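You operate a simulated robot arm through the tools that you are given. There is no shell and no other tool. Be economical: measure what you need, move in short steps, check, and stop when the job is done.

You are at the controls of a simulated two-armed robot. One attempt, no reset.

Task
Put two of the soap blocks from the counter under the tag rack on the top before the bottle holder. Then shut the kick flap of the crew washer. Then press the white key of the crew washer to switch it on. Then take the polishing pad on the counter under the tag rack and put it away on the upper shelf of the wooden stand. Then pull the header hatch open. Do these in the order given.

Only the result counts: the job must be done as asked and must still hold three seconds after the hand-in. Knocking over, shifting, dropping, spilling or breaking anything else fails it.

Robot
Two 7-joint arms with two-finger parallel grippers on one trunk, on a base that drives. Base frame: it is fixed to the floor where the robot stands at the start and does not move with it; the origin is under the middle of the robot, x ahead of it, y to its left, z up; the surface under the hand at the start is at about z = 0.94. Lengths are in m, angles in degrees, forces in N, time in s.
The left shoulder is at the start at [0.062, 0.202, 1.178], the right one opposite. With the tool pointing down near the work surface each hand reaches from about 0.3 to 0.72 m from the robot's upright axis, wherever it stands, measured 20 degrees to its own side. Places, roughly: header hatch [-0.8, 0.6, 2]; kick flap of the crew washer [-0.7, 0.8, 0.2]; polishing pad (7x7x5 cm) [0.6, -0.3, 1]; soap block [0.75, 0.25, 1]; top before the bottle holder (20x17 cm) [0.28, -0.66, 0.94]; upper shelf of the wooden stand [0.7, 2.7, 0.6]; white key of the crew washer [-0.8, 0.6, 0.8]. Payload 1.57 kg a hand.
Tool frame (each hand has its own): the origin (TCP) lies between the finger pads and is the grasp point; the fingertips stand 0.03 m ahead of it; z points along the fingers, y is the line along which they close. Largest opening 0.11 m; finger width 0.024, thickness 0.012; the body of the gripper, 0.048 by 0.112 m, starts 0.078 m behind the TCP.
Orientation is told as [roll, pitch, yaw] about the base's x, y, z axes, in that order, counted from this pose: with the fingers straight down and closing along the base's y, the tool's x points along the base's -x, its y along +y and its z along -z.

Tools
- The arms move only by the tool nudge_tool. It takes "left_rows", "right_rows" or both (then of equal length, played together; a hand with none holds still); each is a list of rows, each a list of 3 entries, a list of its own where there are three numbers: the gripper command, from -1 (fully open) to 1 (shut), values between in proportion, then the shift along the tool's x, y, z in units of 500 mm (1.0 is 500 mm), then the turn, a rotation vector about the tool's x, y, z in units of 180 degrees (1.0 is 180 degrees). In form: [[gripper, [tx, ty, tz], [rx, ry, rz]], ...]. A call has 1 to 20 rows; each row is the pose to reach, as a shift and turn from the pose commanded when the call began, along the tool's axes at that moment. A call with a number of a shift or a turn outside -1 to 1 is refused whole. Rows are played at 5 a second. More than 0.05 m and 8.6 degrees between two rows, or a gripper value outside its range, and nothing of the call is played. A pose out of reach is approached as far as the arm can. The call stops where the force on the tool passes 40 N (or 10 N more than at its start, if that is more) or the arm is blocked; 0.2 s more then pass. The fingers move at their own pace (about 0.072 m/s each) and stop on an object; they squeeze with about 23 N. The grip force told is the motor's: it shows also when the fingers shut on nothing. Time passes only in rows, and 0.2 s behind the last, so rows that repeat a pose let the fingers close. It gives the time, the measured TCP pose, the force on the tool (base axes), the opening and the grip force at its end, in the units of the frame above (readings bear some noise), with the torque about the TCP (base axes, N m) and any sound that the robot's microphone picked up.
- Cameras (640 x 400 px; columns grow to the right, rows downward): "scene" is now at [0.0579, 0.0558, 1.7413]; the picture's right is [0.90, -0.43, -0.00], its down [-0.40, -0.84, -0.36] and it looks along [0.15, 0.32, -0.93] (base axes); focal length 214 px, centre (320, 200). "left" rides on the left gripper at [0.07, -0.016, -0.141] in its tool frame; the picture's right is [0.23, 0.97, 0.00], its down [-0.85, 0.20, -0.48] and it looks along [-0.47, 0.11, 0.88] (tool axes); focal length 222 px, centre (320, 200). "right" rides on the right gripper at [0.07, 0.016, -0.141] in its tool frame; the picture's right is [-0.23, 0.97, 0.00], its down [-0.86, -0.20, -0.48] and it looks along [-0.47, -0.11, 0.88] (tool axes); focal length 222 px, centre (320, 200). There is no depth. A picture from a camera that has moved, and an enlarged one, comes with that camera's place and axes in the base frame and with its lens.
- capture(camera): a new picture of that camera. It takes no simulated time.
- move_column(by): slides the trunk up (or, below 0, down) by that many m; the arms and the scene camera ride with it, the base frame stays. It gives what a move gives, with no picture.
- roll_base(legs): drives the robot by 1 to 6 legs, each [ahead, left, turn to the left] in m, m and degrees, along the robot's own axes; the way and the turn of a leg run together, so that a leg with both is an arc; at most 1.5 m and 180 degrees a leg. The arms and the cameras ride along, it lands a little off, and it stops where it bumps. It gives what a move gives.
- turn_head(pan, tilt): turns the head with the scene camera to pan (to the left, within 86 degrees either way) and tilt (down, from -29 to 69), counted from straight ahead of the robot. It gives what a move gives.
- inspect(camera, box): a new picture of the part [left, top, right, bottom] of that camera's present view, enlarged. It takes no simulated time.
- close_job(): hands the job in; it is judged then, once.

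Go step by step. Nothing tells you exact positions but the pictures and the camera data: compare them with the known pose of the tool, close in by small moves and look again before you grip or let go. The budget is 165 turns and 118 pictures, counting those below and the enlarged ones. Unless the task says otherwise, let go and move clear before handing in.

The tools are called after "Call:" as name(argument=value, ...) on one line, values as JSON. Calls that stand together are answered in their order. nudge_tool: Moves the arms, as the interface text tells. Its arguments: {"type":"object","properties":{"left_rows":{"type":"array","items":{"type":"array"}},"right_rows":{"type":"array","items":{"type":"array"}}},"required":[]} The other tools are called the same way: move_column (by) slides the trunk up or down; roll_base (legs) drives the base; turn_head (pan, tilt) turns the head that bears the scene camera; capture (camera) takes a picture; inspect (camera, box) takes an enlarged picture of a part of a camera's view; close_job () hands the job in.

At the start:

```text
time_s: 0.0
left_position: [0.3041, 0.3752, 0.9974]
left_tcp_rot: [-0.2, 0.1, 0.0]
left_ft_force: [0.3, 0.5, -0.3]
left_torque: [-0.03, -0.02, -0.01]
left_finger_gap: 0.1101
left_finger_force: 0.1
right_position: [0.3747, 0.0769, 1.0003]
right_tcp_rot: [-0.2, 0.1, 0.0]
right_ft_force: [0.3, 0.6, 0.3]
right_torque: [0.02, -0.01, -0.05]
right_finger_gap: 0.1101
right_finger_force: 0.1
trunk travel left (down, up): [-0.775, 0.215]
robot x, y, heading: [-0.0005, 0.001, -0.3]
head pan, tilt: [64.4, 68.8]
```

scene: 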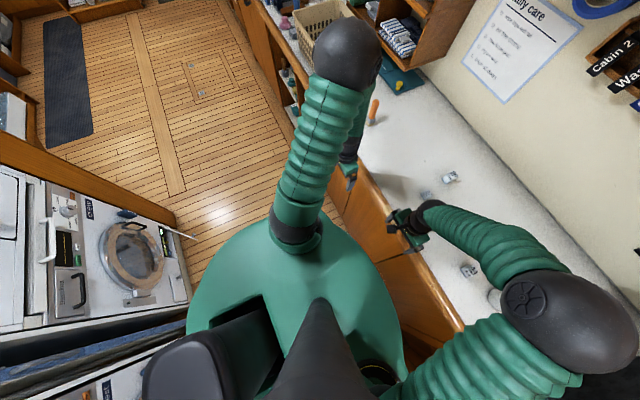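
right: 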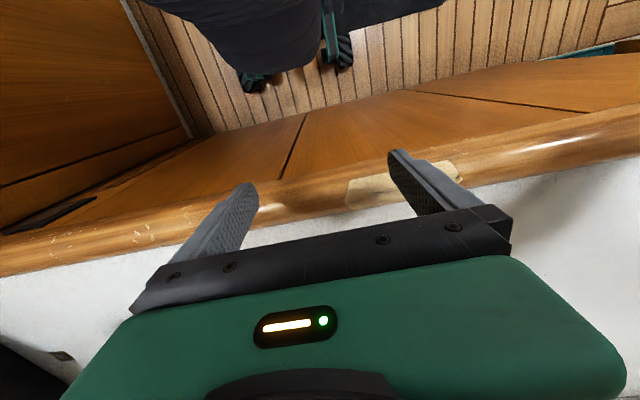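
left: 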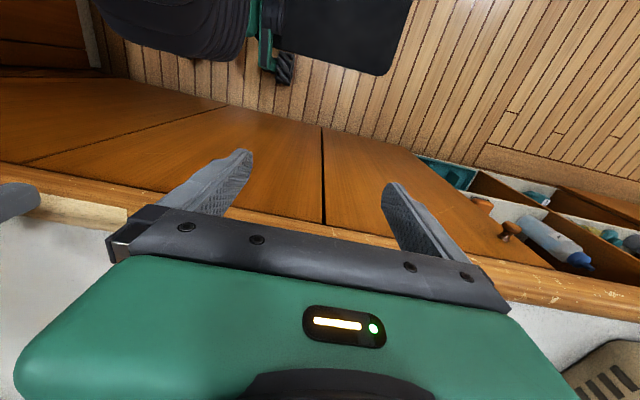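

The scene camera looks left and down; I see the counter in front, the washers behind-left. I'll turn the head to see the counter ahead and to the right.

Call:
turn_head(pan=0, tilt=50)

Call:
capture(camera="scene")

Call:
turn_head(pan=-60, tilt=50)

Call:
capture(camera="scene")

```text
time_s: 1.4
left_position: [0.3027, 0.3722, 0.9986]
left_tcp_rot: [0.1, 0.0, 0.1]
left_ft_force: [0.5, 0.2, -0.2]
left_torque: [-0.01, -0.03, 0.01]
left_finger_gap: 0.1095
left_finger_force: 0.2
right_position: [0.3729, 0.0754, 0.9981]
right_tcp_rot: [0.1, 0.0, 0.1]
right_ft_force: [0.7, -0.3, 0.6]
right_torque: [-0.02, 0.03, 0.0]
right_finger_gap: 0.1101
right_finger_force: 0.1
trunk travel left (down, up): [-0.775, 0.215]
robot x, y, heading: [-0.0004, -0.0004, -0.2]
head pan, tilt: [0.0, 50.0]
```

```text
114 pictures are left
camera scene: at [0.1106, 0.0016, 1.7633], right [0.0, -1.0, 0.0], down [-0.77, 0.0, -0.64], along [0.64, 0.0, -0.77], focal length 214 px, centre (320, 200)
```

scene: 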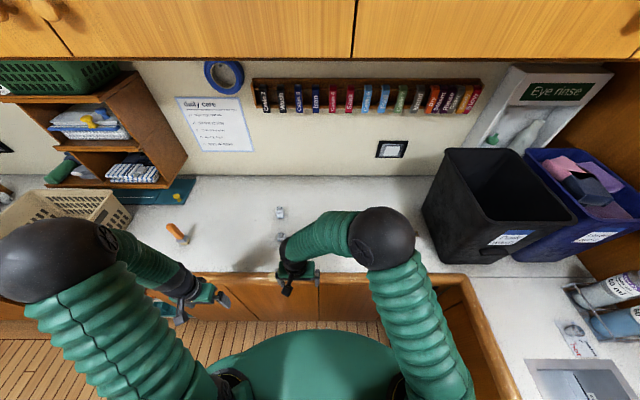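

```text
time_s: 2.6
left_position: [0.3029, 0.3729, 0.9992]
left_tcp_rot: [0.0, 0.0, 0.0]
left_ft_force: [-0.2, -0.2, 0.0]
left_torque: [-0.03, -0.01, 0.02]
left_finger_gap: 0.1101
left_finger_force: 0.0
right_position: [0.3733, 0.0746, 0.9982]
right_tcp_rot: [0.0, 0.0, -0.1]
right_ft_force: [0.0, 0.5, -0.6]
right_torque: [0.01, 0.01, -0.01]
right_finger_gap: 0.1101
right_finger_force: 0.1
trunk travel left (down, up): [-0.775, 0.215]
robot x, y, heading: [0.0032, -0.0003, 0.0]
head pan, tilt: [-60.0, 50.0]
```

```text
113 pictures are left
camera scene: at [0.0721, -0.0649, 1.7635], right [-0.87, -0.5, 0.0], down [-0.38, 0.66, -0.64], along [0.32, -0.56, -0.77], focal length 214 px, centre (320, 200)
```

scene: 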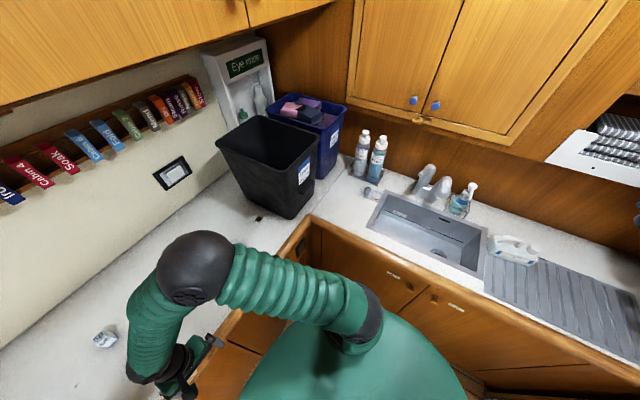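

I see a soap block at about (0.71, 0.19); the pad is hidden by the right arm. I'll move the right hand aside and look again.

Call:
nudge_tool(right_rows=[[-1, [0.02, -0.07, -0.04], [0, 0, 0]], [-1, [0.04, -0.14, -0.08], [0, 0, 0]], [-1, [0.06, -0.21, -0.12], [0, 0, 0]], [-1, [0.08, -0.28, -0.16], [0, 0, 0]], [-1, [0.1, -0.36, -0.2], [0, 0, 0]], [-1, [0.12, -0.44, -0.2], [0, 0, 0]], [-1, [0.13, -0.52, -0.2], [0, 0, 0]], [-1, [0.14, -0.6, -0.2], [0, 0, 0]], [-1, [0.14, -0.68, -0.2], [0, 0, 0]]])

Call:
turn_head(pan=0, tilt=55)

Call:
capture(camera="scene")

```text
time_s: 4.7
left_position: [0.3049, 0.371, 0.9994]
left_tcp_rot: [0.1, -0.1, 0.0]
left_ft_force: [0.8, -1.1, -0.4]
left_torque: [0.0, 0.02, -0.03]
left_finger_gap: 0.1099
left_finger_force: 0.0
right_position: [0.3037, -0.2676, 1.0983]
right_tcp_rot: [0.1, -0.1, 0.1]
right_ft_force: [0.2, 0.4, -0.2]
right_torque: [0.02, -0.02, 0.02]
right_finger_gap: 0.1098
right_finger_force: 0.0
trunk travel left (down, up): [-0.775, 0.215]
robot x, y, heading: [0.0056, -0.0008, -0.0]
head pan, tilt: [-60.0, 50.0]
```

```text
time_s: 6.0
left_position: [0.3033, 0.3719, 1.0]
left_tcp_rot: [0.0, 0.0, 0.0]
left_ft_force: [0.0, -0.7, 0.1]
left_torque: [0.01, -0.01, -0.01]
left_finger_gap: 0.1098
left_finger_force: 0.1
right_position: [0.3031, -0.2656, 1.0985]
right_tcp_rot: [0.0, 0.0, 0.0]
right_ft_force: [-0.3, -0.4, 0.1]
right_torque: [0.01, -0.02, -0.01]
right_finger_gap: 0.1103
right_finger_force: 0.0
trunk travel left (down, up): [-0.775, 0.215]
robot x, y, heading: [0.0016, 0.0025, -0.1]
head pan, tilt: [0.0, 55.0]
```

```text
112 pictures are left
camera scene: at [0.1049, -0.0003, 1.7569], right [0.0, -1.0, 0.0], down [-0.82, 0.0, -0.57], along [0.57, 0.0, -0.82], focal length 214 px, centre (320, 200)
```

scene: 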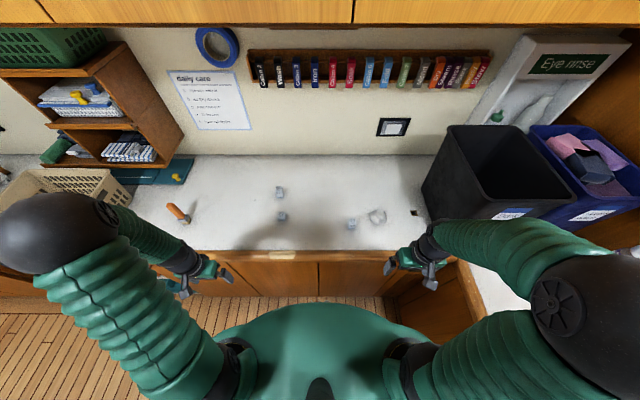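

Call:
inspect(camera="scene", box=[240, 160, 440, 285])

```text
3.20 times, centred on (340, 222) of scene
camera zoom: at [0.1049, -0.0003, 1.7569], right [0.0, -1.0, 0.0], down [-0.82, 0.0, -0.57], along [0.57, 0.0, -0.82], focal length 686 px, centre (256, 128)
```

zoom: 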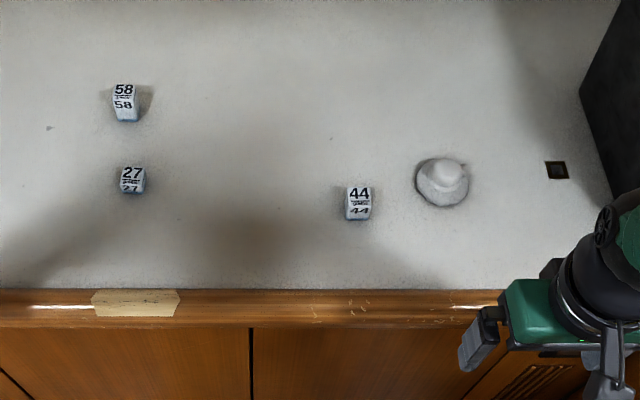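

Three small numbered blocks (58, 27, 44) and a round white pad stand on the counter. I'll zoom in on block 44 and see the drop zone.

Call:
inspect(camera="scene", box=[330, 200, 400, 244])

Call:
turn_head(pan=-60, tilt=50)

Call:
inspect(camera="scene", box=[260, 110, 500, 260])

```text
9.09 times, centred on (365, 222) of scene
camera zoom: at [0.1049, -0.0003, 1.7569], right [0.0, -1.0, 0.0], down [-0.82, 0.0, -0.57], along [0.57, 0.0, -0.82], focal length 1950 px, centre (-89, 0)
```

zoom: 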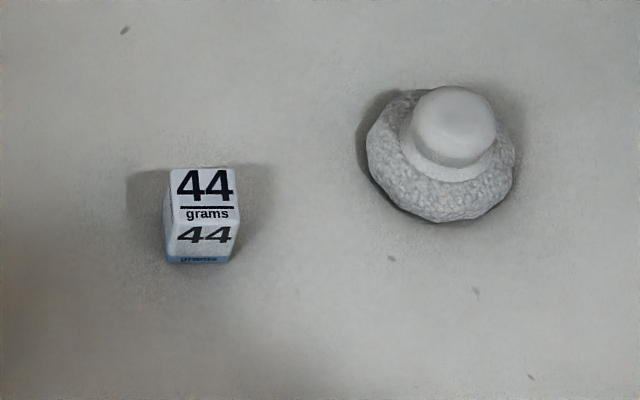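

```text
time_s: 7.2
left_position: [0.3035, 0.3726, 0.9997]
left_tcp_rot: [0.0, 0.0, 0.0]
left_ft_force: [0.0, -0.2, -0.5]
left_torque: [-0.04, 0.02, 0.02]
left_finger_gap: 0.1103
left_finger_force: 0.0
right_position: [0.303, -0.2654, 1.0991]
right_tcp_rot: [0.0, 0.1, 0.0]
right_ft_force: [-0.2, -0.1, -0.5]
right_torque: [0.03, -0.01, -0.03]
right_finger_gap: 0.1101
right_finger_force: 0.2
trunk travel left (down, up): [-0.775, 0.215]
robot x, y, heading: [0.0047, -0.0013, 0.2]
head pan, tilt: [-60.0, 50.0]
```

```text
2.67 times, centred on (380, 185) of scene
camera zoom: at [0.0713, -0.067, 1.7635], right [-0.87, -0.5, 0.0], down [-0.38, 0.66, -0.64], along [0.32, -0.56, -0.77], focal length 572 px, centre (160, 240)
```

zoom: 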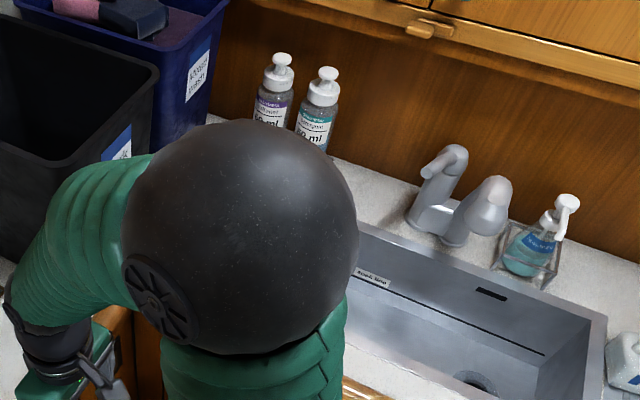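

Block 44 is about at (0.539, −0.135). I'll bring the right hand above it.

Call:
nudge_tool(right_rows=[[-1, [-0.08, 0.044, 0], [0, 0, 0]], [-1, [-0.16, 0.088, 0], [0, 0, 0]], [-1, [-0.24, 0.132, 0], [0, 0, 0]], [-1, [-0.32, 0.176, 0], [0, 0, 0]], [-1, [-0.4, 0.22, 0.03], [0, 0, 0]], [-1, [-0.472, 0.262, 0.08], [0, 0, 0]], [-1, [-0.472, 0.262, 0.08], [0, 0, 0]]])

Call:
capture(camera="right")

Call:
turn_head(pan=-10, tilt=55)

Call:
capture(camera="scene")

```text
time_s: 8.8
left_position: [0.3021, 0.3733, 0.9986]
left_tcp_rot: [0.0, 0.0, 0.0]
left_ft_force: [-0.2, 0.5, 0.4]
left_torque: [0.02, 0.0, 0.04]
left_finger_gap: 0.1102
left_finger_force: 0.1
right_position: [0.5394, -0.1344, 1.0601]
right_tcp_rot: [0.1, -0.2, 0.0]
right_ft_force: [0.2, 0.2, 0.1]
right_torque: [-0.01, 0.01, -0.01]
right_finger_gap: 0.1099
right_finger_force: 0.0
trunk travel left (down, up): [-0.775, 0.215]
robot x, y, heading: [-0.0018, 0.0005, 0.1]
head pan, tilt: [-60.0, 50.0]
```

```text
108 pictures are left
camera right: at [0.4678, -0.1177, 1.2009], right [0.23, 0.97, 0.0], down [0.85, -0.2, 0.48], along [0.47, -0.11, -0.88], focal length 222 px, centre (320, 200)
```

right: 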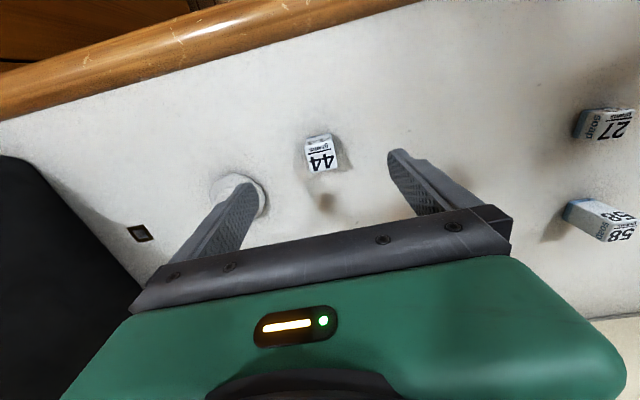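

```text
time_s: 10.0
left_position: [0.3029, 0.3724, 0.999]
left_tcp_rot: [0.0, 0.0, 0.0]
left_ft_force: [-0.4, -1.0, 0.0]
left_torque: [-0.01, -0.01, -0.01]
left_finger_gap: 0.1102
left_finger_force: 0.1
right_position: [0.5394, -0.1357, 1.0592]
right_tcp_rot: [0.0, 0.0, -0.1]
right_ft_force: [0.0, -0.6, 1.0]
right_torque: [0.0, -0.02, 0.0]
right_finger_gap: 0.1099
right_finger_force: 0.1
trunk travel left (down, up): [-0.775, 0.215]
robot x, y, heading: [-0.0032, 0.0012, -0.1]
head pan, tilt: [-10.0, 55.0]
```

```text
107 pictures are left
camera scene: at [0.1053, -0.012, 1.7568], right [-0.17, -0.98, 0.0], down [-0.81, 0.14, -0.57], along [0.56, -0.1, -0.82], focal length 214 px, centre (320, 200)
```

scene: 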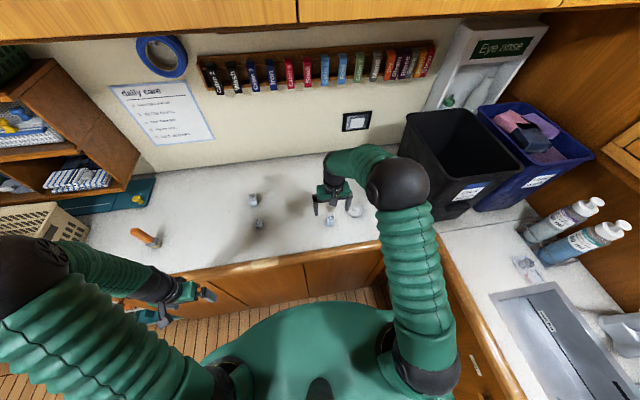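

Block 44 is nearly centred (≈0.544, −0.134). I'll narrow the opening to stay clear of the pad, descend and close.

Call:
nudge_tool(right_rows=[[-0.15, [-0.008, 0.002, 0.0], [0, 0, 0]], [-0.15, [-0.008, 0.002, 0.0], [0, 0, 0]], [-0.15, [-0.008, 0.002, 0.06], [0, 0, 0]], [-0.15, [-0.008, 0.002, 0.12], [0, 0, 0]], [-0.15, [-0.008, 0.002, 0.168], [0, 0, 0]], [-0.15, [-0.008, 0.002, 0.168], [0, 0, 0]], [1, [-0.008, 0.002, 0.168], [0, 0, 0]], [1, [-0.008, 0.002, 0.168], [0, 0, 0]], [1, [-0.008, 0.002, 0.168], [0, 0, 0]], [1, [-0.008, 0.002, 0.168], [0, 0, 0]]])

Call:
capture(camera="right")

```text
time_s: 12.2
left_position: [0.3033, 0.3742, 0.9981]
left_tcp_rot: [0.0, -0.1, 0.0]
left_ft_force: [-0.3, 1.3, 0.8]
left_torque: [0.0, -0.02, -0.01]
left_finger_gap: 0.1098
left_finger_force: 0.0
right_position: [0.5437, -0.1326, 0.9757]
right_tcp_rot: [0.1, 0.0, -0.1]
right_ft_force: [-1.0, 0.0, 0.0]
right_torque: [0.03, -0.03, 0.04]
right_finger_gap: 0.0295
right_finger_force: 23.5
trunk travel left (down, up): [-0.775, 0.215]
robot x, y, heading: [-0.002, 0.0002, 0.3]
head pan, tilt: [-10.0, 55.0]
```

```text
106 pictures are left
camera right: at [0.473, -0.1168, 1.1168], right [0.23, 0.97, 0.0], down [0.85, -0.2, 0.48], along [0.47, -0.11, -0.88], focal length 222 px, centre (320, 200)
```

right: 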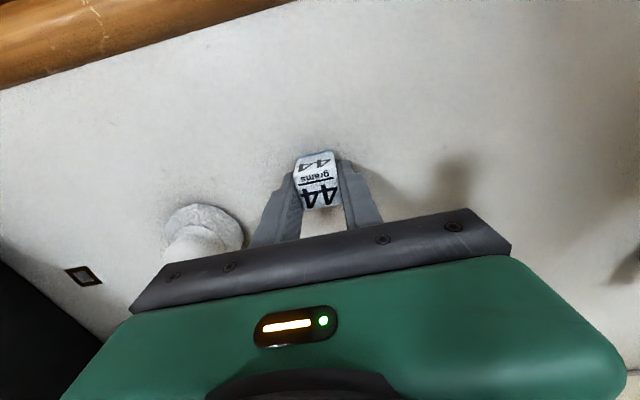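

Block 44 is gripped. I'll lift and retract it, raise the left hand, then shift and turn the base towards the drop zone.

Call:
nudge_tool(right_rows=[[1, [0, 0, -0.08], [0, 0, 0]], [1, [0, 0, -0.16], [0, 0, 0]], [1, [0, 0, -0.24], [0, 0, 0]], [1, [0, 0, -0.32], [0, 0, 0]], [1, [0.08, -0.02, -0.32], [0, 0, 0]], [1, [0.16, -0.04, -0.32], [0, 0, 0]], [1, [0.24, -0.06, -0.32], [0, 0, 0]], [1, [0.32, -0.08, -0.32], [0, 0, 0]], [1, [0.4, -0.1, -0.32], [0, 0, 0]]], left_rows=[[-1, [0, 0, -0.08], [0, 0, 0]], [-1, [0, 0, -0.16], [0, 0, 0]], [-1, [0, 0, -0.24], [0, 0, 0]], [-1, [0, 0, -0.24], [0, 0, 0]], [-1, [0, 0, -0.24], [0, 0, 0]], [-1, [0, 0, -0.24], [0, 0, 0]], [-1, [0, 0, -0.24], [0, 0, 0]], [-1, [0, 0, -0.24], [0, 0, 0]], [-1, [0, 0, -0.24], [0, 0, 0]]])

Call:
roll_base(legs=[[0, -0.1, 0], [0, 0, -45]])

Call:
turn_head(pan=10, tilt=50)

Call:
capture(camera="scene")

```text
time_s: 14.2
left_position: [0.3023, 0.372, 1.1209]
left_tcp_rot: [0.0, -0.1, 0.0]
left_ft_force: [-0.8, -0.4, 0.3]
left_torque: [-0.03, -0.02, -0.03]
left_finger_gap: 0.1099
left_finger_force: 0.0
right_position: [0.3406, -0.184, 1.136]
right_tcp_rot: [0.0, -0.1, 0.1]
right_ft_force: [-1.1, -0.4, -0.1]
right_torque: [0.0, -0.01, -0.01]
right_finger_gap: 0.0293
right_finger_force: 23.3
trunk travel left (down, up): [-0.775, 0.215]
robot x, y, heading: [-0.0016, -0.0035, -0.3]
head pan, tilt: [-10.0, 55.0]
```

```text
time_s: 17.4
left_position: [0.4723, -0.0598, 1.1218]
left_tcp_rot: [0.5, 0.0, -45.1]
left_ft_force: [1.1, 0.8, -0.2]
left_torque: [0.04, 0.02, 0.0]
left_finger_gap: 0.1101
left_finger_force: 0.0
right_position: [0.1038, -0.4793, 1.1341]
right_tcp_rot: [0.4, 0.0, -45.2]
right_ft_force: [-0.9, -0.3, -0.7]
right_torque: [0.01, -0.03, 0.02]
right_finger_gap: 0.0292
right_finger_force: 23.3
trunk travel left (down, up): [-0.775, 0.215]
robot x, y, heading: [-0.0022, -0.1029, -45.0]
head pan, tilt: [-10.0, 55.0]
```

```text
time_s: 18.3
left_position: [0.4705, -0.0577, 1.1228]
left_tcp_rot: [0.3, -0.1, -45.4]
left_ft_force: [0.0, -0.5, -0.3]
left_torque: [0.0, 0.03, 0.0]
left_finger_gap: 0.1102
left_finger_force: 0.1
right_position: [0.1034, -0.4787, 1.1343]
right_tcp_rot: [0.3, -0.1, -45.4]
right_ft_force: [0.6, -0.3, -0.9]
right_torque: [0.02, -0.02, -0.02]
right_finger_gap: 0.0293
right_finger_force: 22.6
trunk travel left (down, up): [-0.775, 0.215]
robot x, y, heading: [-0.0051, -0.102, -45.1]
head pan, tilt: [10.0, 50.0]
```

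```text
105 pictures are left
camera scene: at [0.0845, -0.1684, 1.7635], right [-0.58, -0.82, 0.0], down [-0.63, 0.44, -0.64], along [0.52, -0.37, -0.77], focal length 214 px, centre (320, 200)
```

scene: 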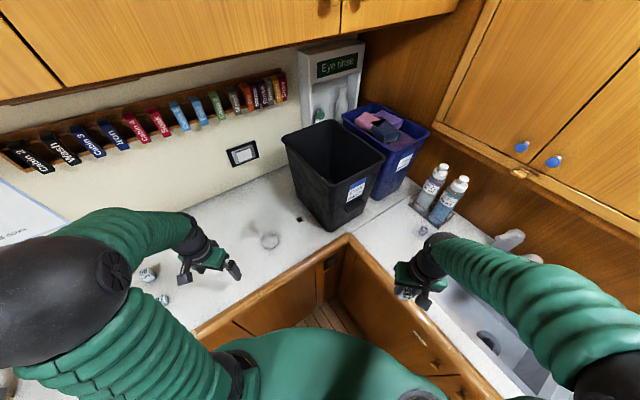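

Call:
inspect(camera="scene", box=[340, 160, 500, 260])

```text
4.00 times, centred on (420, 210) of scene
camera zoom: at [0.0845, -0.1684, 1.7635], right [-0.58, -0.82, 0.0], down [-0.63, 0.44, -0.64], along [0.52, -0.37, -0.77], focal length 858 px, centre (-80, 160)
```

zoom: 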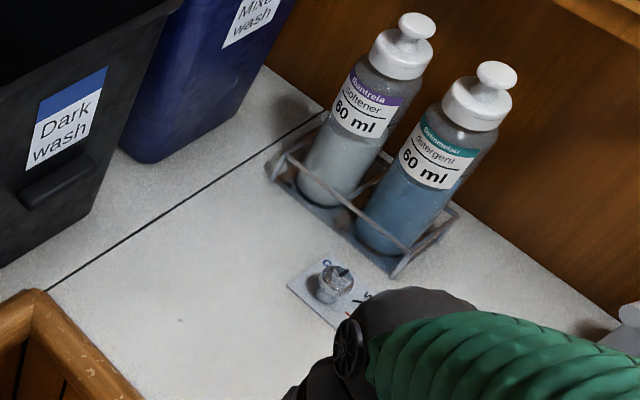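

The drop area (≈(0.28,−0.66)) is free; a small card lies behind it near (0.22,−0.83). I'll move over (0.32, −0.665) at safe height.

Call:
nudge_tool(right_rows=[[1, [-0.09, 0.007, 0], [0, 0, 0]], [1, [-0.18, 0.014, 0], [0, 0, 0]], [1, [-0.27, 0.021, 0], [0, 0, 0]], [1, [-0.36, 0.028, 0], [0, 0, 0]], [1, [-0.45, 0.035, 0], [0, 0, 0]], [1, [-0.53, 0.042, 0.0], [0, 0, 0]], [1, [-0.569, 0.045, 0.08], [0, 0, 0]], [1, [-0.569, 0.045, 0.16], [0, 0, 0]], [1, [-0.569, 0.045, 0.2], [0, 0, 0]], [1, [-0.569, 0.045, 0.2], [0, 0, 0]]])

Call:
capture(camera="right")

Call:
capture(camera="scene")

```text
time_s: 20.5
left_position: [0.4751, -0.0561, 1.1223]
left_tcp_rot: [0.2, -0.1, -45.2]
left_ft_force: [0.6, -0.5, -0.1]
left_torque: [0.0, 0.03, -0.03]
left_finger_gap: 0.1099
left_finger_force: 0.1
right_position: [0.3232, -0.6625, 1.0353]
right_tcp_rot: [0.3, -0.1, -45.2]
right_ft_force: [0.3, 0.1, -0.6]
right_torque: [0.03, 0.01, 0.0]
right_finger_gap: 0.0291
right_finger_force: 23.5
trunk travel left (down, up): [-0.775, 0.215]
robot x, y, heading: [-0.0005, -0.1028, -44.9]
head pan, tilt: [10.0, 50.0]
```

```text
103 pictures are left
camera right: at [0.285, -0.6013, 1.1765], right [0.85, 0.52, 0.0], down [0.46, -0.75, 0.48], along [0.25, -0.41, -0.88], focal length 222 px, centre (320, 200)
```

right: 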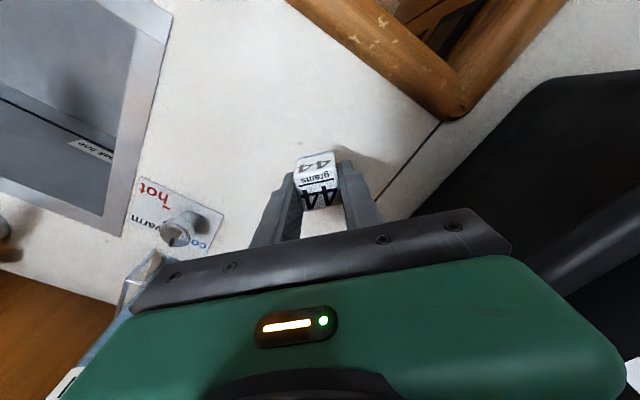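

```text
102 pictures are left
camera scene: at [0.0873, -0.1694, 1.7633], right [-0.58, -0.82, 0.0], down [-0.63, 0.44, -0.64], along [0.52, -0.37, -0.77], focal length 214 px, centre (320, 200)
```

scene: 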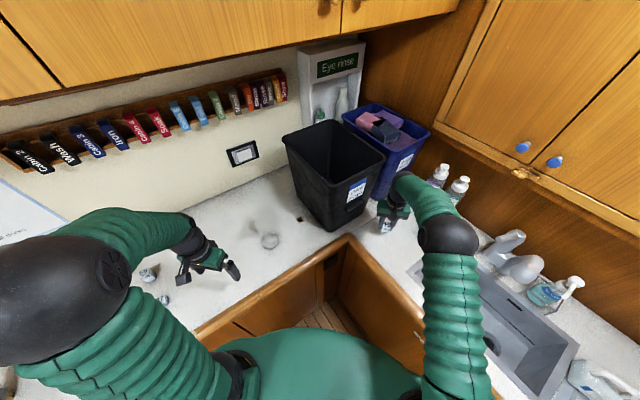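

The spot is clear. I'll set block 44 down, release and rise.

Call:
nudge_tool(right_rows=[[1, [0, 0, 0.05], [0, 0, 0]], [1, [0, 0, 0.09], [0, 0, 0]], [1, [0, 0, 0.116], [0, 0, 0]], [1, [0, 0, 0.116], [0, 0, 0]], [0.0, [0, 0, 0.116], [0, 0, 0]], [0.0, [0, 0, 0.116], [0, 0, 0]], [0.0, [0, 0, 0.116], [0, 0, 0]], [0.0, [0, 0, 0.06], [0, 0, 0]], [0.0, [0, 0, -0.02], [0, 0, 0]], [0.0, [0, 0, -0.1], [0, 0, 0]], [0.0, [0, 0, -0.18], [0, 0, 0]], [0.0, [0, 0, -0.2], [0, 0, 0]]])

Call:
capture(camera="right")

```text
time_s: 23.1
left_position: [0.4727, -0.0567, 1.1213]
left_tcp_rot: [0.2, -0.2, -45.2]
left_ft_force: [0.9, -0.5, -1.2]
left_torque: [0.02, 0.0, 0.01]
left_finger_gap: 0.1101
left_finger_force: 0.0
right_position: [0.324, -0.662, 1.1359]
right_tcp_rot: [0.2, -0.2, -45.2]
right_ft_force: [0.2, -0.2, -0.1]
right_torque: [-0.01, -0.05, -0.01]
right_finger_gap: 0.055
right_finger_force: 0.0
trunk travel left (down, up): [-0.775, 0.215]
robot x, y, heading: [0.0015, -0.1018, -44.6]
head pan, tilt: [10.0, 50.0]
```

```text
101 pictures are left
camera right: at [0.2839, -0.6016, 1.2776], right [0.85, 0.52, 0.0], down [0.46, -0.75, 0.48], along [0.25, -0.41, -0.88], focal length 222 px, centre (320, 200)
```

right: 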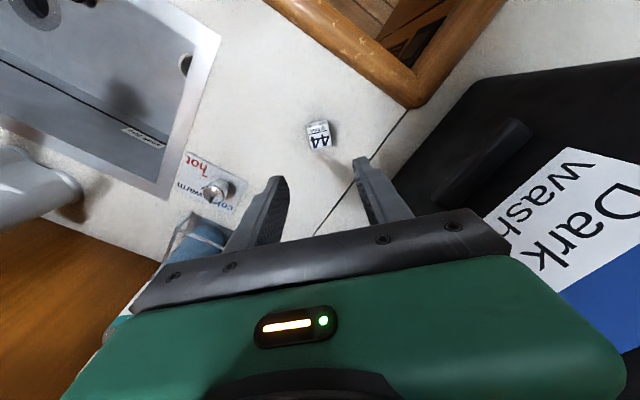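

Block 44 stands in the zone. I'll retract and drive back left to take block 27.

Call:
nudge_tool(right_rows=[[-0.5, [0.09, -0.007, 0], [0, 0, 0]], [-0.5, [0.18, -0.014, 0], [0, 0, 0]], [-0.5, [0.27, -0.021, 0], [0, 0, 0]], [-0.5, [0.36, -0.028, 0], [0, 0, 0]], [-0.5, [0.45, -0.035, 0], [0, 0, 0]], [-0.5, [0.53, -0.042, 0], [0, 0, 0]], [-0.5, [0.569, -0.045, 0], [0, 0, 0]]])

Call:
roll_base(legs=[[0, 0, 45], [0, 0.15, 0]])

Call:
turn_head(pan=0, tilt=55)

Call:
inspect(camera="scene", box=[240, 160, 440, 285])

```text
time_s: 24.7
left_position: [0.4736, -0.0567, 1.1218]
left_tcp_rot: [0.1, -0.1, -45.3]
left_ft_force: [0.2, 0.4, -0.2]
left_torque: [0.03, 0.04, 0.0]
left_finger_gap: 0.11
left_finger_force: 0.1
right_position: [0.1058, -0.4757, 1.1343]
right_tcp_rot: [0.3, -0.1, -45.3]
right_ft_force: [-0.3, 0.1, 0.0]
right_torque: [-0.03, -0.01, -0.04]
right_finger_gap: 0.0824
right_finger_force: 0.1
trunk travel left (down, up): [-0.775, 0.215]
robot x, y, heading: [-0.0006, -0.0991, -45.3]
head pan, tilt: [10.0, 50.0]
```

```text
time_s: 28.1
left_position: [0.3079, 0.3892, 1.1286]
left_tcp_rot: [1.2, -0.1, -1.0]
left_ft_force: [0.6, -1.2, 1.0]
left_torque: [0.07, 0.04, 0.05]
left_finger_gap: 0.11
left_finger_force: 0.0
right_position: [0.3403, -0.1678, 1.1296]
right_tcp_rot: [1.2, 0.0, -1.1]
right_ft_force: [0.4, -0.4, -0.9]
right_torque: [0.11, -0.05, -0.04]
right_finger_gap: 0.0827
right_finger_force: 0.0
trunk travel left (down, up): [-0.775, 0.215]
robot x, y, heading: [0.0016, 0.0455, -0.6]
head pan, tilt: [10.0, 50.0]
```

```text
time_s: 28.8
left_position: [0.3086, 0.3942, 1.1251]
left_tcp_rot: [0.7, -0.1, -1.2]
left_ft_force: [0.7, 0.0, -0.5]
left_torque: [0.03, 0.06, 0.0]
left_finger_gap: 0.1101
left_finger_force: 0.0
right_position: [0.3406, -0.1626, 1.1327]
right_tcp_rot: [0.7, 0.0, -1.2]
right_ft_force: [-0.2, -0.7, 0.1]
right_torque: [0.03, 0.0, -0.02]
right_finger_gap: 0.0826
right_finger_force: 0.1
trunk travel left (down, up): [-0.775, 0.215]
robot x, y, heading: [0.0027, 0.0423, -0.4]
head pan, tilt: [0.0, 55.0]
```

```text
3.20 times, centred on (340, 222) of scene
camera zoom: at [0.1044, 0.0217, 1.7569], right [-0.01, -1.0, -0.01], down [-0.82, 0.02, -0.57], along [0.57, 0.0, -0.82], focal length 686 px, centre (256, 128)
```

zoom: 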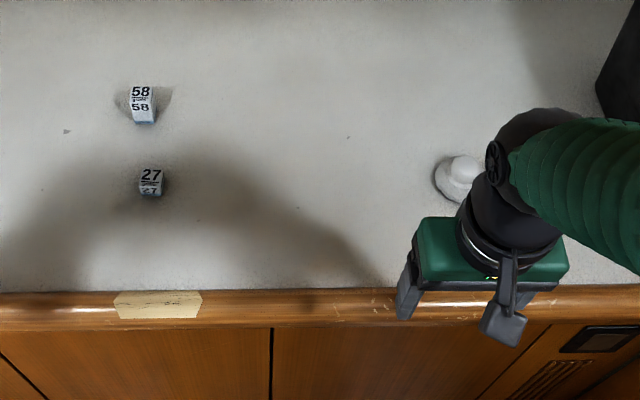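

Block 27 is at about (0.572, 0.164). I'll bring the right hand above it.

Call:
nudge_tool(right_rows=[[-0.3, [-0.05, 0.074, 0], [0, 0, 0]], [-0.3, [-0.1, 0.148, 0], [0, 0, 0]], [-0.3, [-0.15, 0.222, 0], [0, 0, 0]], [-0.3, [-0.2, 0.295, 0], [0, 0, 0]], [-0.3, [-0.25, 0.369, 0], [0, 0, 0]], [-0.3, [-0.3, 0.443, 0], [0, 0, 0]], [-0.3, [-0.35, 0.517, 0], [0, 0, 0]], [-0.3, [-0.4, 0.59, 0.03], [0, 0, 0]], [-0.3, [-0.448, 0.664, 0.08], [0, 0, 0]], [-0.3, [-0.448, 0.664, 0.14], [0, 0, 0]], [-0.3, [-0.448, 0.664, 0.14], [0, 0, 0]]])

Call:
capture(camera="right")

```text
refused: row 9 steps farther than a row can; nothing moved
```

```text
99 pictures are left
camera right: at [0.2692, -0.1462, 1.2739], right [0.25, 0.97, 0.01], down [0.85, -0.22, 0.48], along [0.46, -0.11, -0.88], focal length 222 px, centre (320, 200)
```

right: 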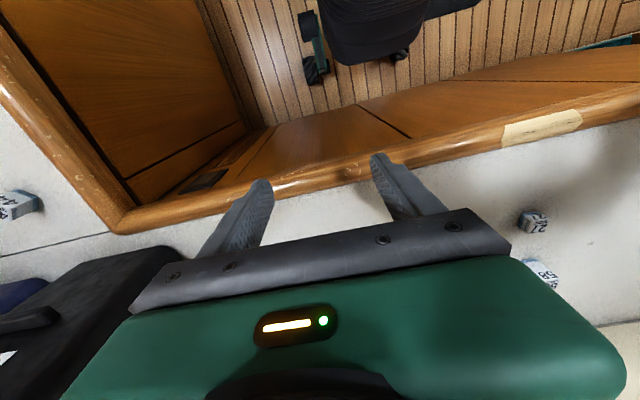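

A row was too long; repeating with shorter steps.

Call:
nudge_tool(right_rows=[[-0.3, [-0.05, 0.074, 0], [0, 0, 0]], [-0.3, [-0.1, 0.148, 0], [0, 0, 0]], [-0.3, [-0.15, 0.222, 0], [0, 0, 0]], [-0.3, [-0.2, 0.295, 0], [0, 0, 0]], [-0.3, [-0.25, 0.369, 0], [0, 0, 0]], [-0.3, [-0.3, 0.443, 0], [0, 0, 0]], [-0.3, [-0.35, 0.517, 0], [0, 0, 0]], [-0.3, [-0.4, 0.59, 0.0], [0, 0, 0]], [-0.3, [-0.448, 0.664, 0.0], [0, 0, 0]], [-0.3, [-0.448, 0.664, 0.07], [0, 0, 0]], [-0.3, [-0.448, 0.664, 0.14], [0, 0, 0]], [-0.3, [-0.448, 0.664, 0.14], [0, 0, 0]]])

Call:
capture(camera="right")

```text
time_s: 31.6
left_position: [0.3078, 0.4112, 1.1184]
left_tcp_rot: [0.1, -0.2, -1.0]
left_ft_force: [0.9, -0.1, 0.0]
left_torque: [-0.02, 0.04, 0.0]
left_finger_gap: 0.11
left_finger_force: 0.1
right_position: [0.5863, 0.1648, 1.0791]
right_tcp_rot: [1.0, -1.4, -3.2]
right_ft_force: [-0.7, 0.1, 0.1]
right_torque: [-0.02, -0.01, -0.01]
right_finger_gap: 0.0714
right_finger_force: 0.0
trunk travel left (down, up): [-0.775, 0.215]
robot x, y, heading: [0.0016, 0.0464, -0.7]
head pan, tilt: [0.0, 55.0]
stopped in row 12 (right hand): the arm was blocked; the commanded pose is now the measured one
```

```text
98 pictures are left
camera right: at [0.5133, 0.1838, 1.2192], right [0.28, 0.96, 0.02], down [0.83, -0.25, 0.49], along [0.48, -0.12, -0.87], focal length 222 px, centre (320, 200)
```

right: 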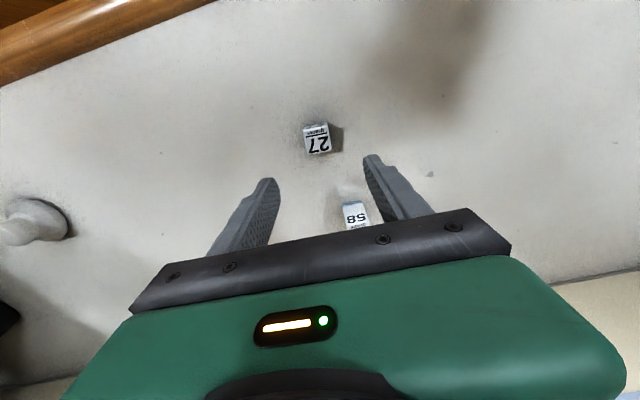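

The arm is at its limit here. I'll raise the hand and shift the base 0.1 m left, so the hand works nearer to its own side.

Call:
nudge_tool(right_rows=[[-0.3, [0.0, -0.04, -0.06], [0, 0, 0]], [-0.3, [0.0, -0.12, -0.1], [0, 0, 0]], [-0.3, [0.0, -0.2, -0.1], [0, 0, 0]]])

Call:
roll_base(legs=[[0, 0.12, 0.7]])

Call:
capture(camera="right")

```text
time_s: 32.4
left_position: [0.3077, 0.4074, 1.122]
left_tcp_rot: [0.2, -0.1, -1.1]
left_ft_force: [0.3, 0.3, 0.1]
left_torque: [0.0, 0.0, 0.0]
left_finger_gap: 0.1098
left_finger_force: 0.0
right_position: [0.5758, 0.0653, 1.1258]
right_tcp_rot: [0.9, -1.0, -2.7]
right_ft_force: [0.2, -0.9, 0.6]
right_torque: [0.02, -0.02, 0.02]
right_finger_gap: 0.0713
right_finger_force: 0.0
trunk travel left (down, up): [-0.775, 0.215]
robot x, y, heading: [0.002, 0.0432, -0.8]
head pan, tilt: [0.0, 55.0]
```

```text
time_s: 33.6
left_position: [0.3052, 0.5027, 1.1295]
left_tcp_rot: [1.5, -0.2, -0.5]
left_ft_force: [0.6, -0.9, 0.5]
left_torque: [0.02, -0.02, 0.01]
left_finger_gap: 0.11
left_finger_force: 0.0
right_position: [0.5768, 0.1622, 1.1262]
right_tcp_rot: [2.2, -1.0, -2.3]
right_ft_force: [-0.7, -0.3, -0.4]
right_torque: [0.03, 0.01, 0.01]
right_finger_gap: 0.0716
right_finger_force: 0.0
trunk travel left (down, up): [-0.775, 0.215]
robot x, y, heading: [0.0023, 0.165, -0.0]
head pan, tilt: [0.0, 55.0]
```

```text
97 pictures are left
camera right: at [0.5045, 0.1763, 1.2675], right [0.26, 0.96, 0.04], down [0.84, -0.25, 0.49], along [0.48, -0.1, -0.87], focal length 222 px, centre (320, 200)
```

right: 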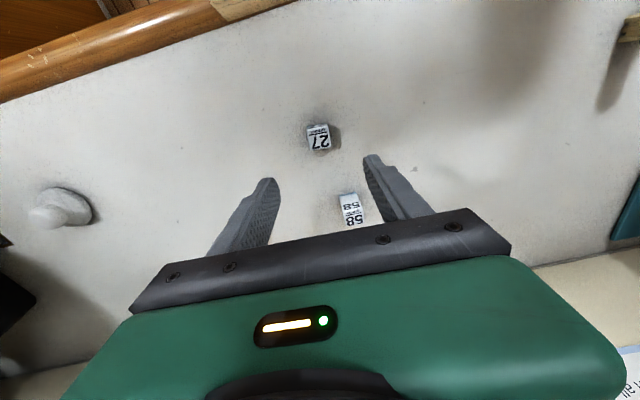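

I'll straighten the tool and let the sway settle.

Call:
nudge_tool(right_rows=[[-0.3, [0, 0, 0], [0.005, 0.0055, -0.0128]], [-0.3, [0, 0, 0], [0.005, 0.0055, -0.0128]], [-0.3, [0, 0, 0], [0.005, 0.0055, -0.0128]], [-0.3, [0, 0, 0], [0.005, 0.0055, -0.0128]], [-0.3, [0, 0, 0], [0.005, 0.0055, -0.0128]], [-0.3, [0, 0, 0], [0.005, 0.0055, -0.0128]]])

Call:
capture(camera="right")

```text
time_s: 35.0
left_position: [0.3039, 0.5363, 1.1202]
left_tcp_rot: [-0.2, -0.3, -0.3]
left_ft_force: [0.4, -0.5, -0.4]
left_torque: [0.02, 0.03, 0.01]
left_finger_gap: 0.1099
left_finger_force: 0.1
right_position: [0.5764, 0.1952, 1.1272]
right_tcp_rot: [-0.6, -0.1, 0.1]
right_ft_force: [-0.8, 0.2, 0.2]
right_torque: [-0.04, 0.02, 0.0]
right_finger_gap: 0.0714
right_finger_force: 0.0
trunk travel left (down, up): [-0.775, 0.215]
robot x, y, heading: [0.0018, 0.1616, 0.1]
head pan, tilt: [0.0, 55.0]
```

```text
96 pictures are left
camera right: at [0.5057, 0.2129, 1.268], right [0.23, 0.97, -0.01], down [0.85, -0.19, 0.48], along [0.47, -0.12, -0.88], focal length 222 px, centre (320, 200)
```

right: 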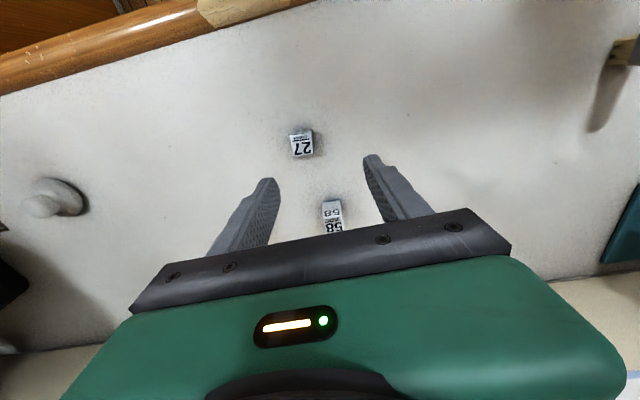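

Block 27 is at about (0.570, 0.168). Lowering to hover and check.

Call:
nudge_tool(right_rows=[[-0.3, [0.012, -0.054, 0.05], [0, 0, 0]], [-0.3, [0.012, -0.054, 0.12], [0, 0, 0]], [-0.3, [0.012, -0.054, 0.18], [0, 0, 0]], [-0.3, [0.012, -0.054, 0.19], [0, 0, 0]], [-0.3, [0.012, -0.054, 0.19], [0, 0, 0]]])

Call:
capture(camera="right")

```text
time_s: 36.2
left_position: [0.3035, 0.5213, 1.1236]
left_tcp_rot: [0.4, -0.2, -0.5]
left_ft_force: [-0.1, -0.2, 0.1]
left_torque: [0.03, 0.0, -0.01]
left_finger_gap: 0.11
left_finger_force: 0.0
right_position: [0.5708, 0.1536, 1.0322]
right_tcp_rot: [-0.1, -0.1, 0.0]
right_ft_force: [0.6, -0.5, 0.2]
right_torque: [0.03, -0.03, 0.02]
right_finger_gap: 0.0716
right_finger_force: 0.1
trunk travel left (down, up): [-0.775, 0.215]
robot x, y, heading: [0.0005, 0.158, -0.0]
head pan, tilt: [0.0, 55.0]
```

```text
95 pictures are left
camera right: at [0.4995, 0.1704, 1.1727], right [0.23, 0.97, 0.0], down [0.85, -0.2, 0.48], along [0.47, -0.11, -0.88], focal length 222 px, centre (320, 200)
```

right: 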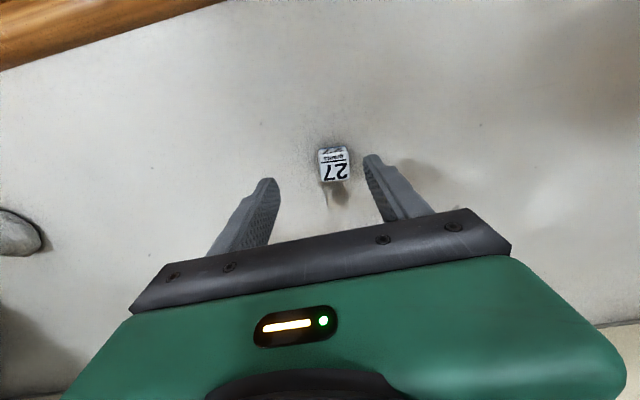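

Shift +0.012 in y while waiting for the sway to end, then look at the reading.

Call:
nudge_tool(right_rows=[[-0.3, [0, 0.022, 0], [0, 0, 0]], [-0.3, [0, 0.022, 0], [0, 0, 0]], [-0.3, [0, 0.022, 0], [0, 0, 0]], [-0.3, [0, 0.022, 0], [0, 0, 0]], [-0.3, [0, 0.022, 0], [0, 0, 0]], [-0.3, [0, 0.022, 0], [0, 0, 0]], [-0.3, [0, 0.022, 0], [0, 0, 0]]])

```text
time_s: 37.8
left_position: [0.3037, 0.5274, 1.122]
left_tcp_rot: [0.2, -0.2, -0.5]
left_ft_force: [0.1, -0.8, -0.6]
left_torque: [0.02, 0.03, -0.02]
left_finger_gap: 0.1101
left_finger_force: 0.1
right_position: [0.5716, 0.1698, 1.0313]
right_tcp_rot: [-0.2, -0.1, 0.1]
right_ft_force: [-0.3, 0.9, -0.4]
right_torque: [0.02, -0.02, 0.0]
right_finger_gap: 0.0718
right_finger_force: 0.1
trunk travel left (down, up): [-0.775, 0.215]
robot x, y, heading: [0.0059, 0.1583, -0.3]
head pan, tilt: [0.0, 55.0]
```

Settled at (0.572, 0.170). I'll descend, grip, lift and retract.

Call:
nudge_tool(right_rows=[[-0.3, [0, -0.004, 0.05], [0, 0, 0]], [-0.3, [0, -0.004, 0.11], [0, 0, 0]], [-0.3, [0, -0.004, 0.11], [0, 0, 0]], [1, [0, -0.004, 0.11], [0, 0, 0]], [1, [0, -0.004, 0.11], [0, 0, 0]], [1, [0, -0.004, 0.11], [0, 0, 0]], [1, [0, -0.004, 0.11], [0, 0, 0]], [1, [0, -0.004, 0.03], [0, 0, 0]], [1, [0, -0.004, -0.06], [0, 0, 0]], [1, [0, -0.004, -0.15], [0, 0, 0]], [1, [0, -0.004, -0.23], [0, 0, 0]], [1, [0.06, -0.06, -0.23], [0, 0, 0]], [1, [0.12, -0.12, -0.23], [0, 0, 0]], [1, [0.18, -0.18, -0.23], [0, 0, 0]], [1, [0.24, -0.24, -0.23], [0, 0, 0]], [1, [0.3, -0.3, -0.23], [0, 0, 0]], [1, [0.36, -0.36, -0.23], [0, 0, 0]], [1, [0.42, -0.42, -0.23], [0, 0, 0]]])

Call:
capture(camera="right")

```text
time_s: 41.6
left_position: [0.3025, 0.5279, 1.1215]
left_tcp_rot: [0.1, -0.3, -0.4]
left_ft_force: [-0.8, 0.7, 0.0]
left_torque: [0.02, -0.04, 0.0]
left_finger_gap: 0.1099
left_finger_force: 0.1
right_position: [0.3575, -0.0387, 1.1474]
right_tcp_rot: [-0.3, -0.3, 0.2]
right_ft_force: [-0.4, -0.8, 0.4]
right_torque: [-0.02, -0.01, 0.01]
right_finger_gap: 0.0286
right_finger_force: 23.0
trunk travel left (down, up): [-0.775, 0.215]
robot x, y, heading: [0.0045, 0.1628, -0.4]
head pan, tilt: [0.0, 55.0]
```

```text
94 pictures are left
camera right: at [0.2871, -0.0215, 1.2878], right [0.23, 0.97, 0.0], down [0.85, -0.2, 0.48], along [0.47, -0.11, -0.88], focal length 222 px, centre (320, 200)
```

right: 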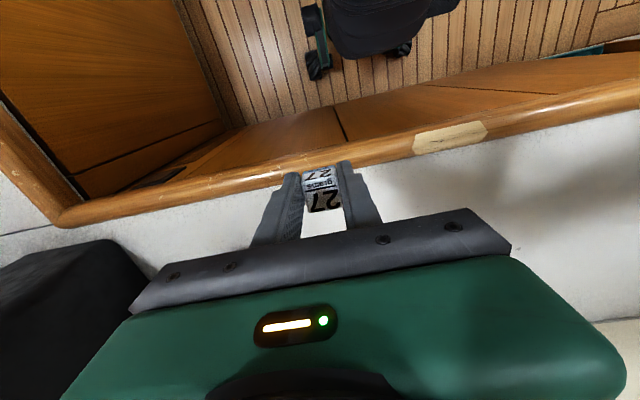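

Block 27 is held. Driving back to the drop-off stance.

Call:
roll_base(legs=[[0, -0.13, 0], [0, -0.13, 0], [0, 0, -44.6]])

Call:
nudge_tool(right_rows=[[1, [0, 0, 0], [0, 0, 0]], [1, [0, 0, 0], [0, 0, 0]], [1, [0, 0, 0], [0, 0, 0]], [1, [0, 0, 0], [0, 0, 0]], [1, [0, 0, 0], [0, 0, 0]], [1, [0, 0, 0], [0, 0, 0]], [1, [0, 0, 0], [0, 0, 0]], [1, [0, 0, 0], [0, 0, 0]]])

```text
time_s: 45.9
left_position: [0.4615, -0.0669, 1.1263]
left_tcp_rot: [0.9, -0.4, -45.6]
left_ft_force: [0.2, -0.9, -1.0]
left_torque: [0.09, 0.01, -0.04]
left_finger_gap: 0.11
left_finger_force: 0.0
right_position: [0.099, -0.5072, 1.1429]
right_tcp_rot: [0.5, -0.1, -45.1]
right_ft_force: [0.0, 0.2, 0.0]
right_torque: [0.0, -0.08, -0.02]
right_finger_gap: 0.029
right_finger_force: 23.0
trunk travel left (down, up): [-0.775, 0.215]
robot x, y, heading: [-0.0016, -0.1006, -44.9]
head pan, tilt: [0.0, 55.0]
```

```text
time_s: 47.7
left_position: [0.4632, -0.0635, 1.1256]
left_tcp_rot: [0.6, -0.2, -45.7]
left_ft_force: [-0.1, -0.2, -0.1]
left_torque: [-0.01, -0.04, 0.02]
left_finger_gap: 0.1102
left_finger_force: 0.0
right_position: [0.102, -0.5038, 1.1446]
right_tcp_rot: [0.2, -0.1, -45.2]
right_ft_force: [-0.7, 0.3, 0.5]
right_torque: [0.02, -0.01, 0.0]
right_finger_gap: 0.0289
right_finger_force: 22.9
trunk travel left (down, up): [-0.775, 0.215]
robot x, y, heading: [-0.0024, -0.0973, -45.0]
head pan, tilt: [0.0, 55.0]
```

Moving over (0.245, −0.65), left of block 44.

Call:
nudge_tool(right_rows=[[1, [-0.08, 0, 0], [0, 0, 0]], [1, [-0.16, 0, 0], [0, 0, 0]], [1, [-0.24, 0, 0], [0, 0, 0]], [1, [-0.32, 0, 0], [0, 0, 0]], [1, [-0.409, -0.003, 0], [0, 0, 0]], [1, [-0.409, -0.003, 0.08], [0, 0, 0]], [1, [-0.409, -0.003, 0.16], [0, 0, 0]], [1, [-0.409, -0.003, 0.2], [0, 0, 0]], [1, [-0.409, -0.003, 0.2], [0, 0, 0]]])

Call:
capture(camera="right")

```text
time_s: 49.7
left_position: [0.4686, -0.0566, 1.1231]
left_tcp_rot: [0.2, -0.3, -45.5]
left_ft_force: [-0.2, 0.7, -0.5]
left_torque: [0.01, -0.01, -0.02]
left_finger_gap: 0.1099
left_finger_force: 0.1
right_position: [0.2517, -0.6446, 1.0464]
right_tcp_rot: [-0.1, -0.2, -45.1]
right_ft_force: [0.1, 0.1, -0.8]
right_torque: [0.0, 0.02, 0.02]
right_finger_gap: 0.0288
right_finger_force: 23.5
trunk travel left (down, up): [-0.775, 0.215]
robot x, y, heading: [-0.0029, -0.0987, -45.0]
head pan, tilt: [0.0, 55.0]
```

```text
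93 pictures are left
camera right: at [0.2127, -0.5824, 1.1867], right [0.85, 0.53, 0.0], down [0.46, -0.75, 0.48], along [0.25, -0.41, -0.88], focal length 222 px, centre (320, 200)
```

right: 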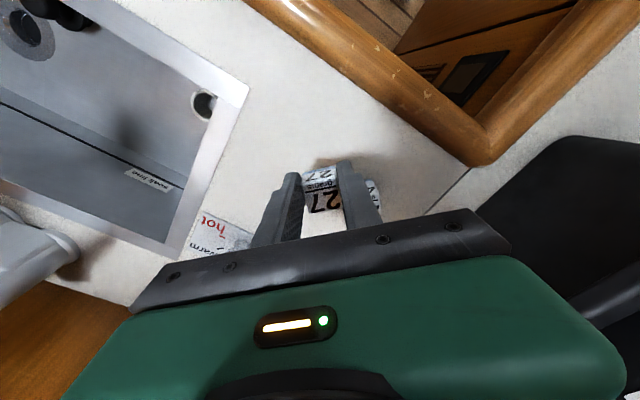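

Clear of block 44 by about 3 cm; I'll shift 1 cm away and set 27 down.

Call:
nudge_tool(right_rows=[[1, [0.02, 0, 0.05], [0, 0, 0]], [1, [0.02, 0, 0.1], [0, 0, 0]], [1, [0.02, 0, 0.137], [0, 0, 0]], [1, [0.02, 0, 0.137], [0, 0, 0]], [0.1, [0.02, 0, 0.137], [0, 0, 0]], [0.1, [0.02, 0, 0.137], [0, 0, 0]], [0.1, [0.02, 0, 0.137], [0, 0, 0]], [0.1, [0.02, 0, 0.06], [0, 0, 0]], [0.1, [0.02, 0, -0.02], [0, 0, 0]], [0.1, [0.02, 0, -0.1], [0, 0, 0]], [0.1, [0.02, 0, -0.18], [0, 0, 0]], [0.1, [0.11, 0, -0.2], [0, 0, 0]], [0.1, [0.2, 0, -0.2], [0, 0, 0]], [0.1, [0.29, 0, -0.2], [0, 0, 0]], [0.1, [0.38, 0, -0.2], [0, 0, 0]]])

Call:
capture(camera="scene")

Call:
capture(camera="right")

```text
time_s: 52.9
left_position: [0.4678, -0.0559, 1.1233]
left_tcp_rot: [0.2, -0.5, -45.6]
left_ft_force: [0.4, -0.1, 0.2]
left_torque: [-0.01, -0.01, -0.01]
left_finger_gap: 0.1099
left_finger_force: 0.1
right_position: [0.1166, -0.5069, 1.1472]
right_tcp_rot: [0.0, -0.2, -45.2]
right_ft_force: [-0.1, 0.1, -0.1]
right_torque: [-0.04, -0.01, 0.01]
right_finger_gap: 0.0495
right_finger_force: 0.0
trunk travel left (down, up): [-0.775, 0.215]
robot x, y, heading: [-0.0018, -0.1009, -44.9]
head pan, tilt: [0.0, 55.0]
```

```text
92 pictures are left
camera scene: at [0.0712, -0.1735, 1.7571], right [-0.71, -0.71, 0.0], down [-0.58, 0.58, -0.57], along [0.41, -0.41, -0.82], focal length 214 px, centre (320, 200)
```

scene: 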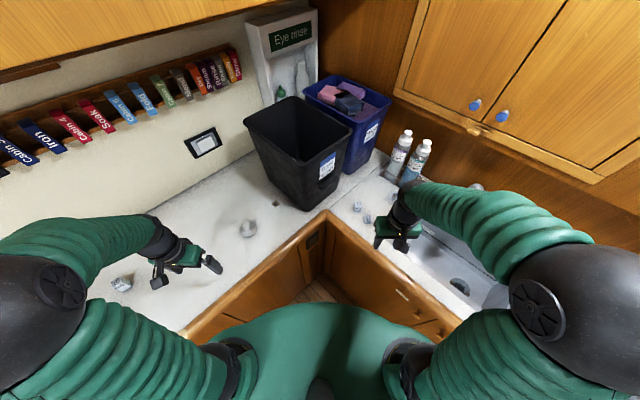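

```text
91 pictures are left
camera right: at [0.0766, -0.4445, 1.2882], right [0.85, 0.53, 0.0], down [0.46, -0.74, 0.48], along [0.25, -0.41, -0.88], focal length 222 px, centre (320, 200)
```

right: 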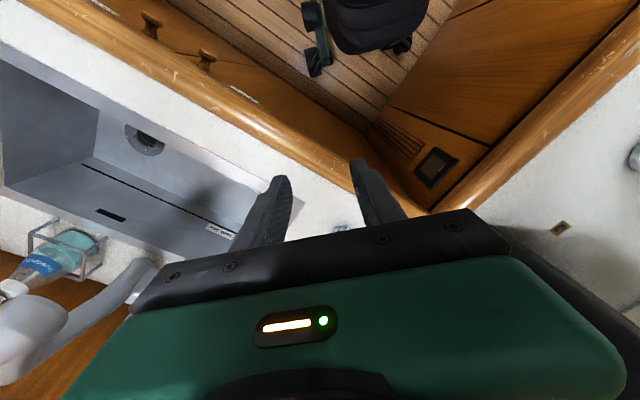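

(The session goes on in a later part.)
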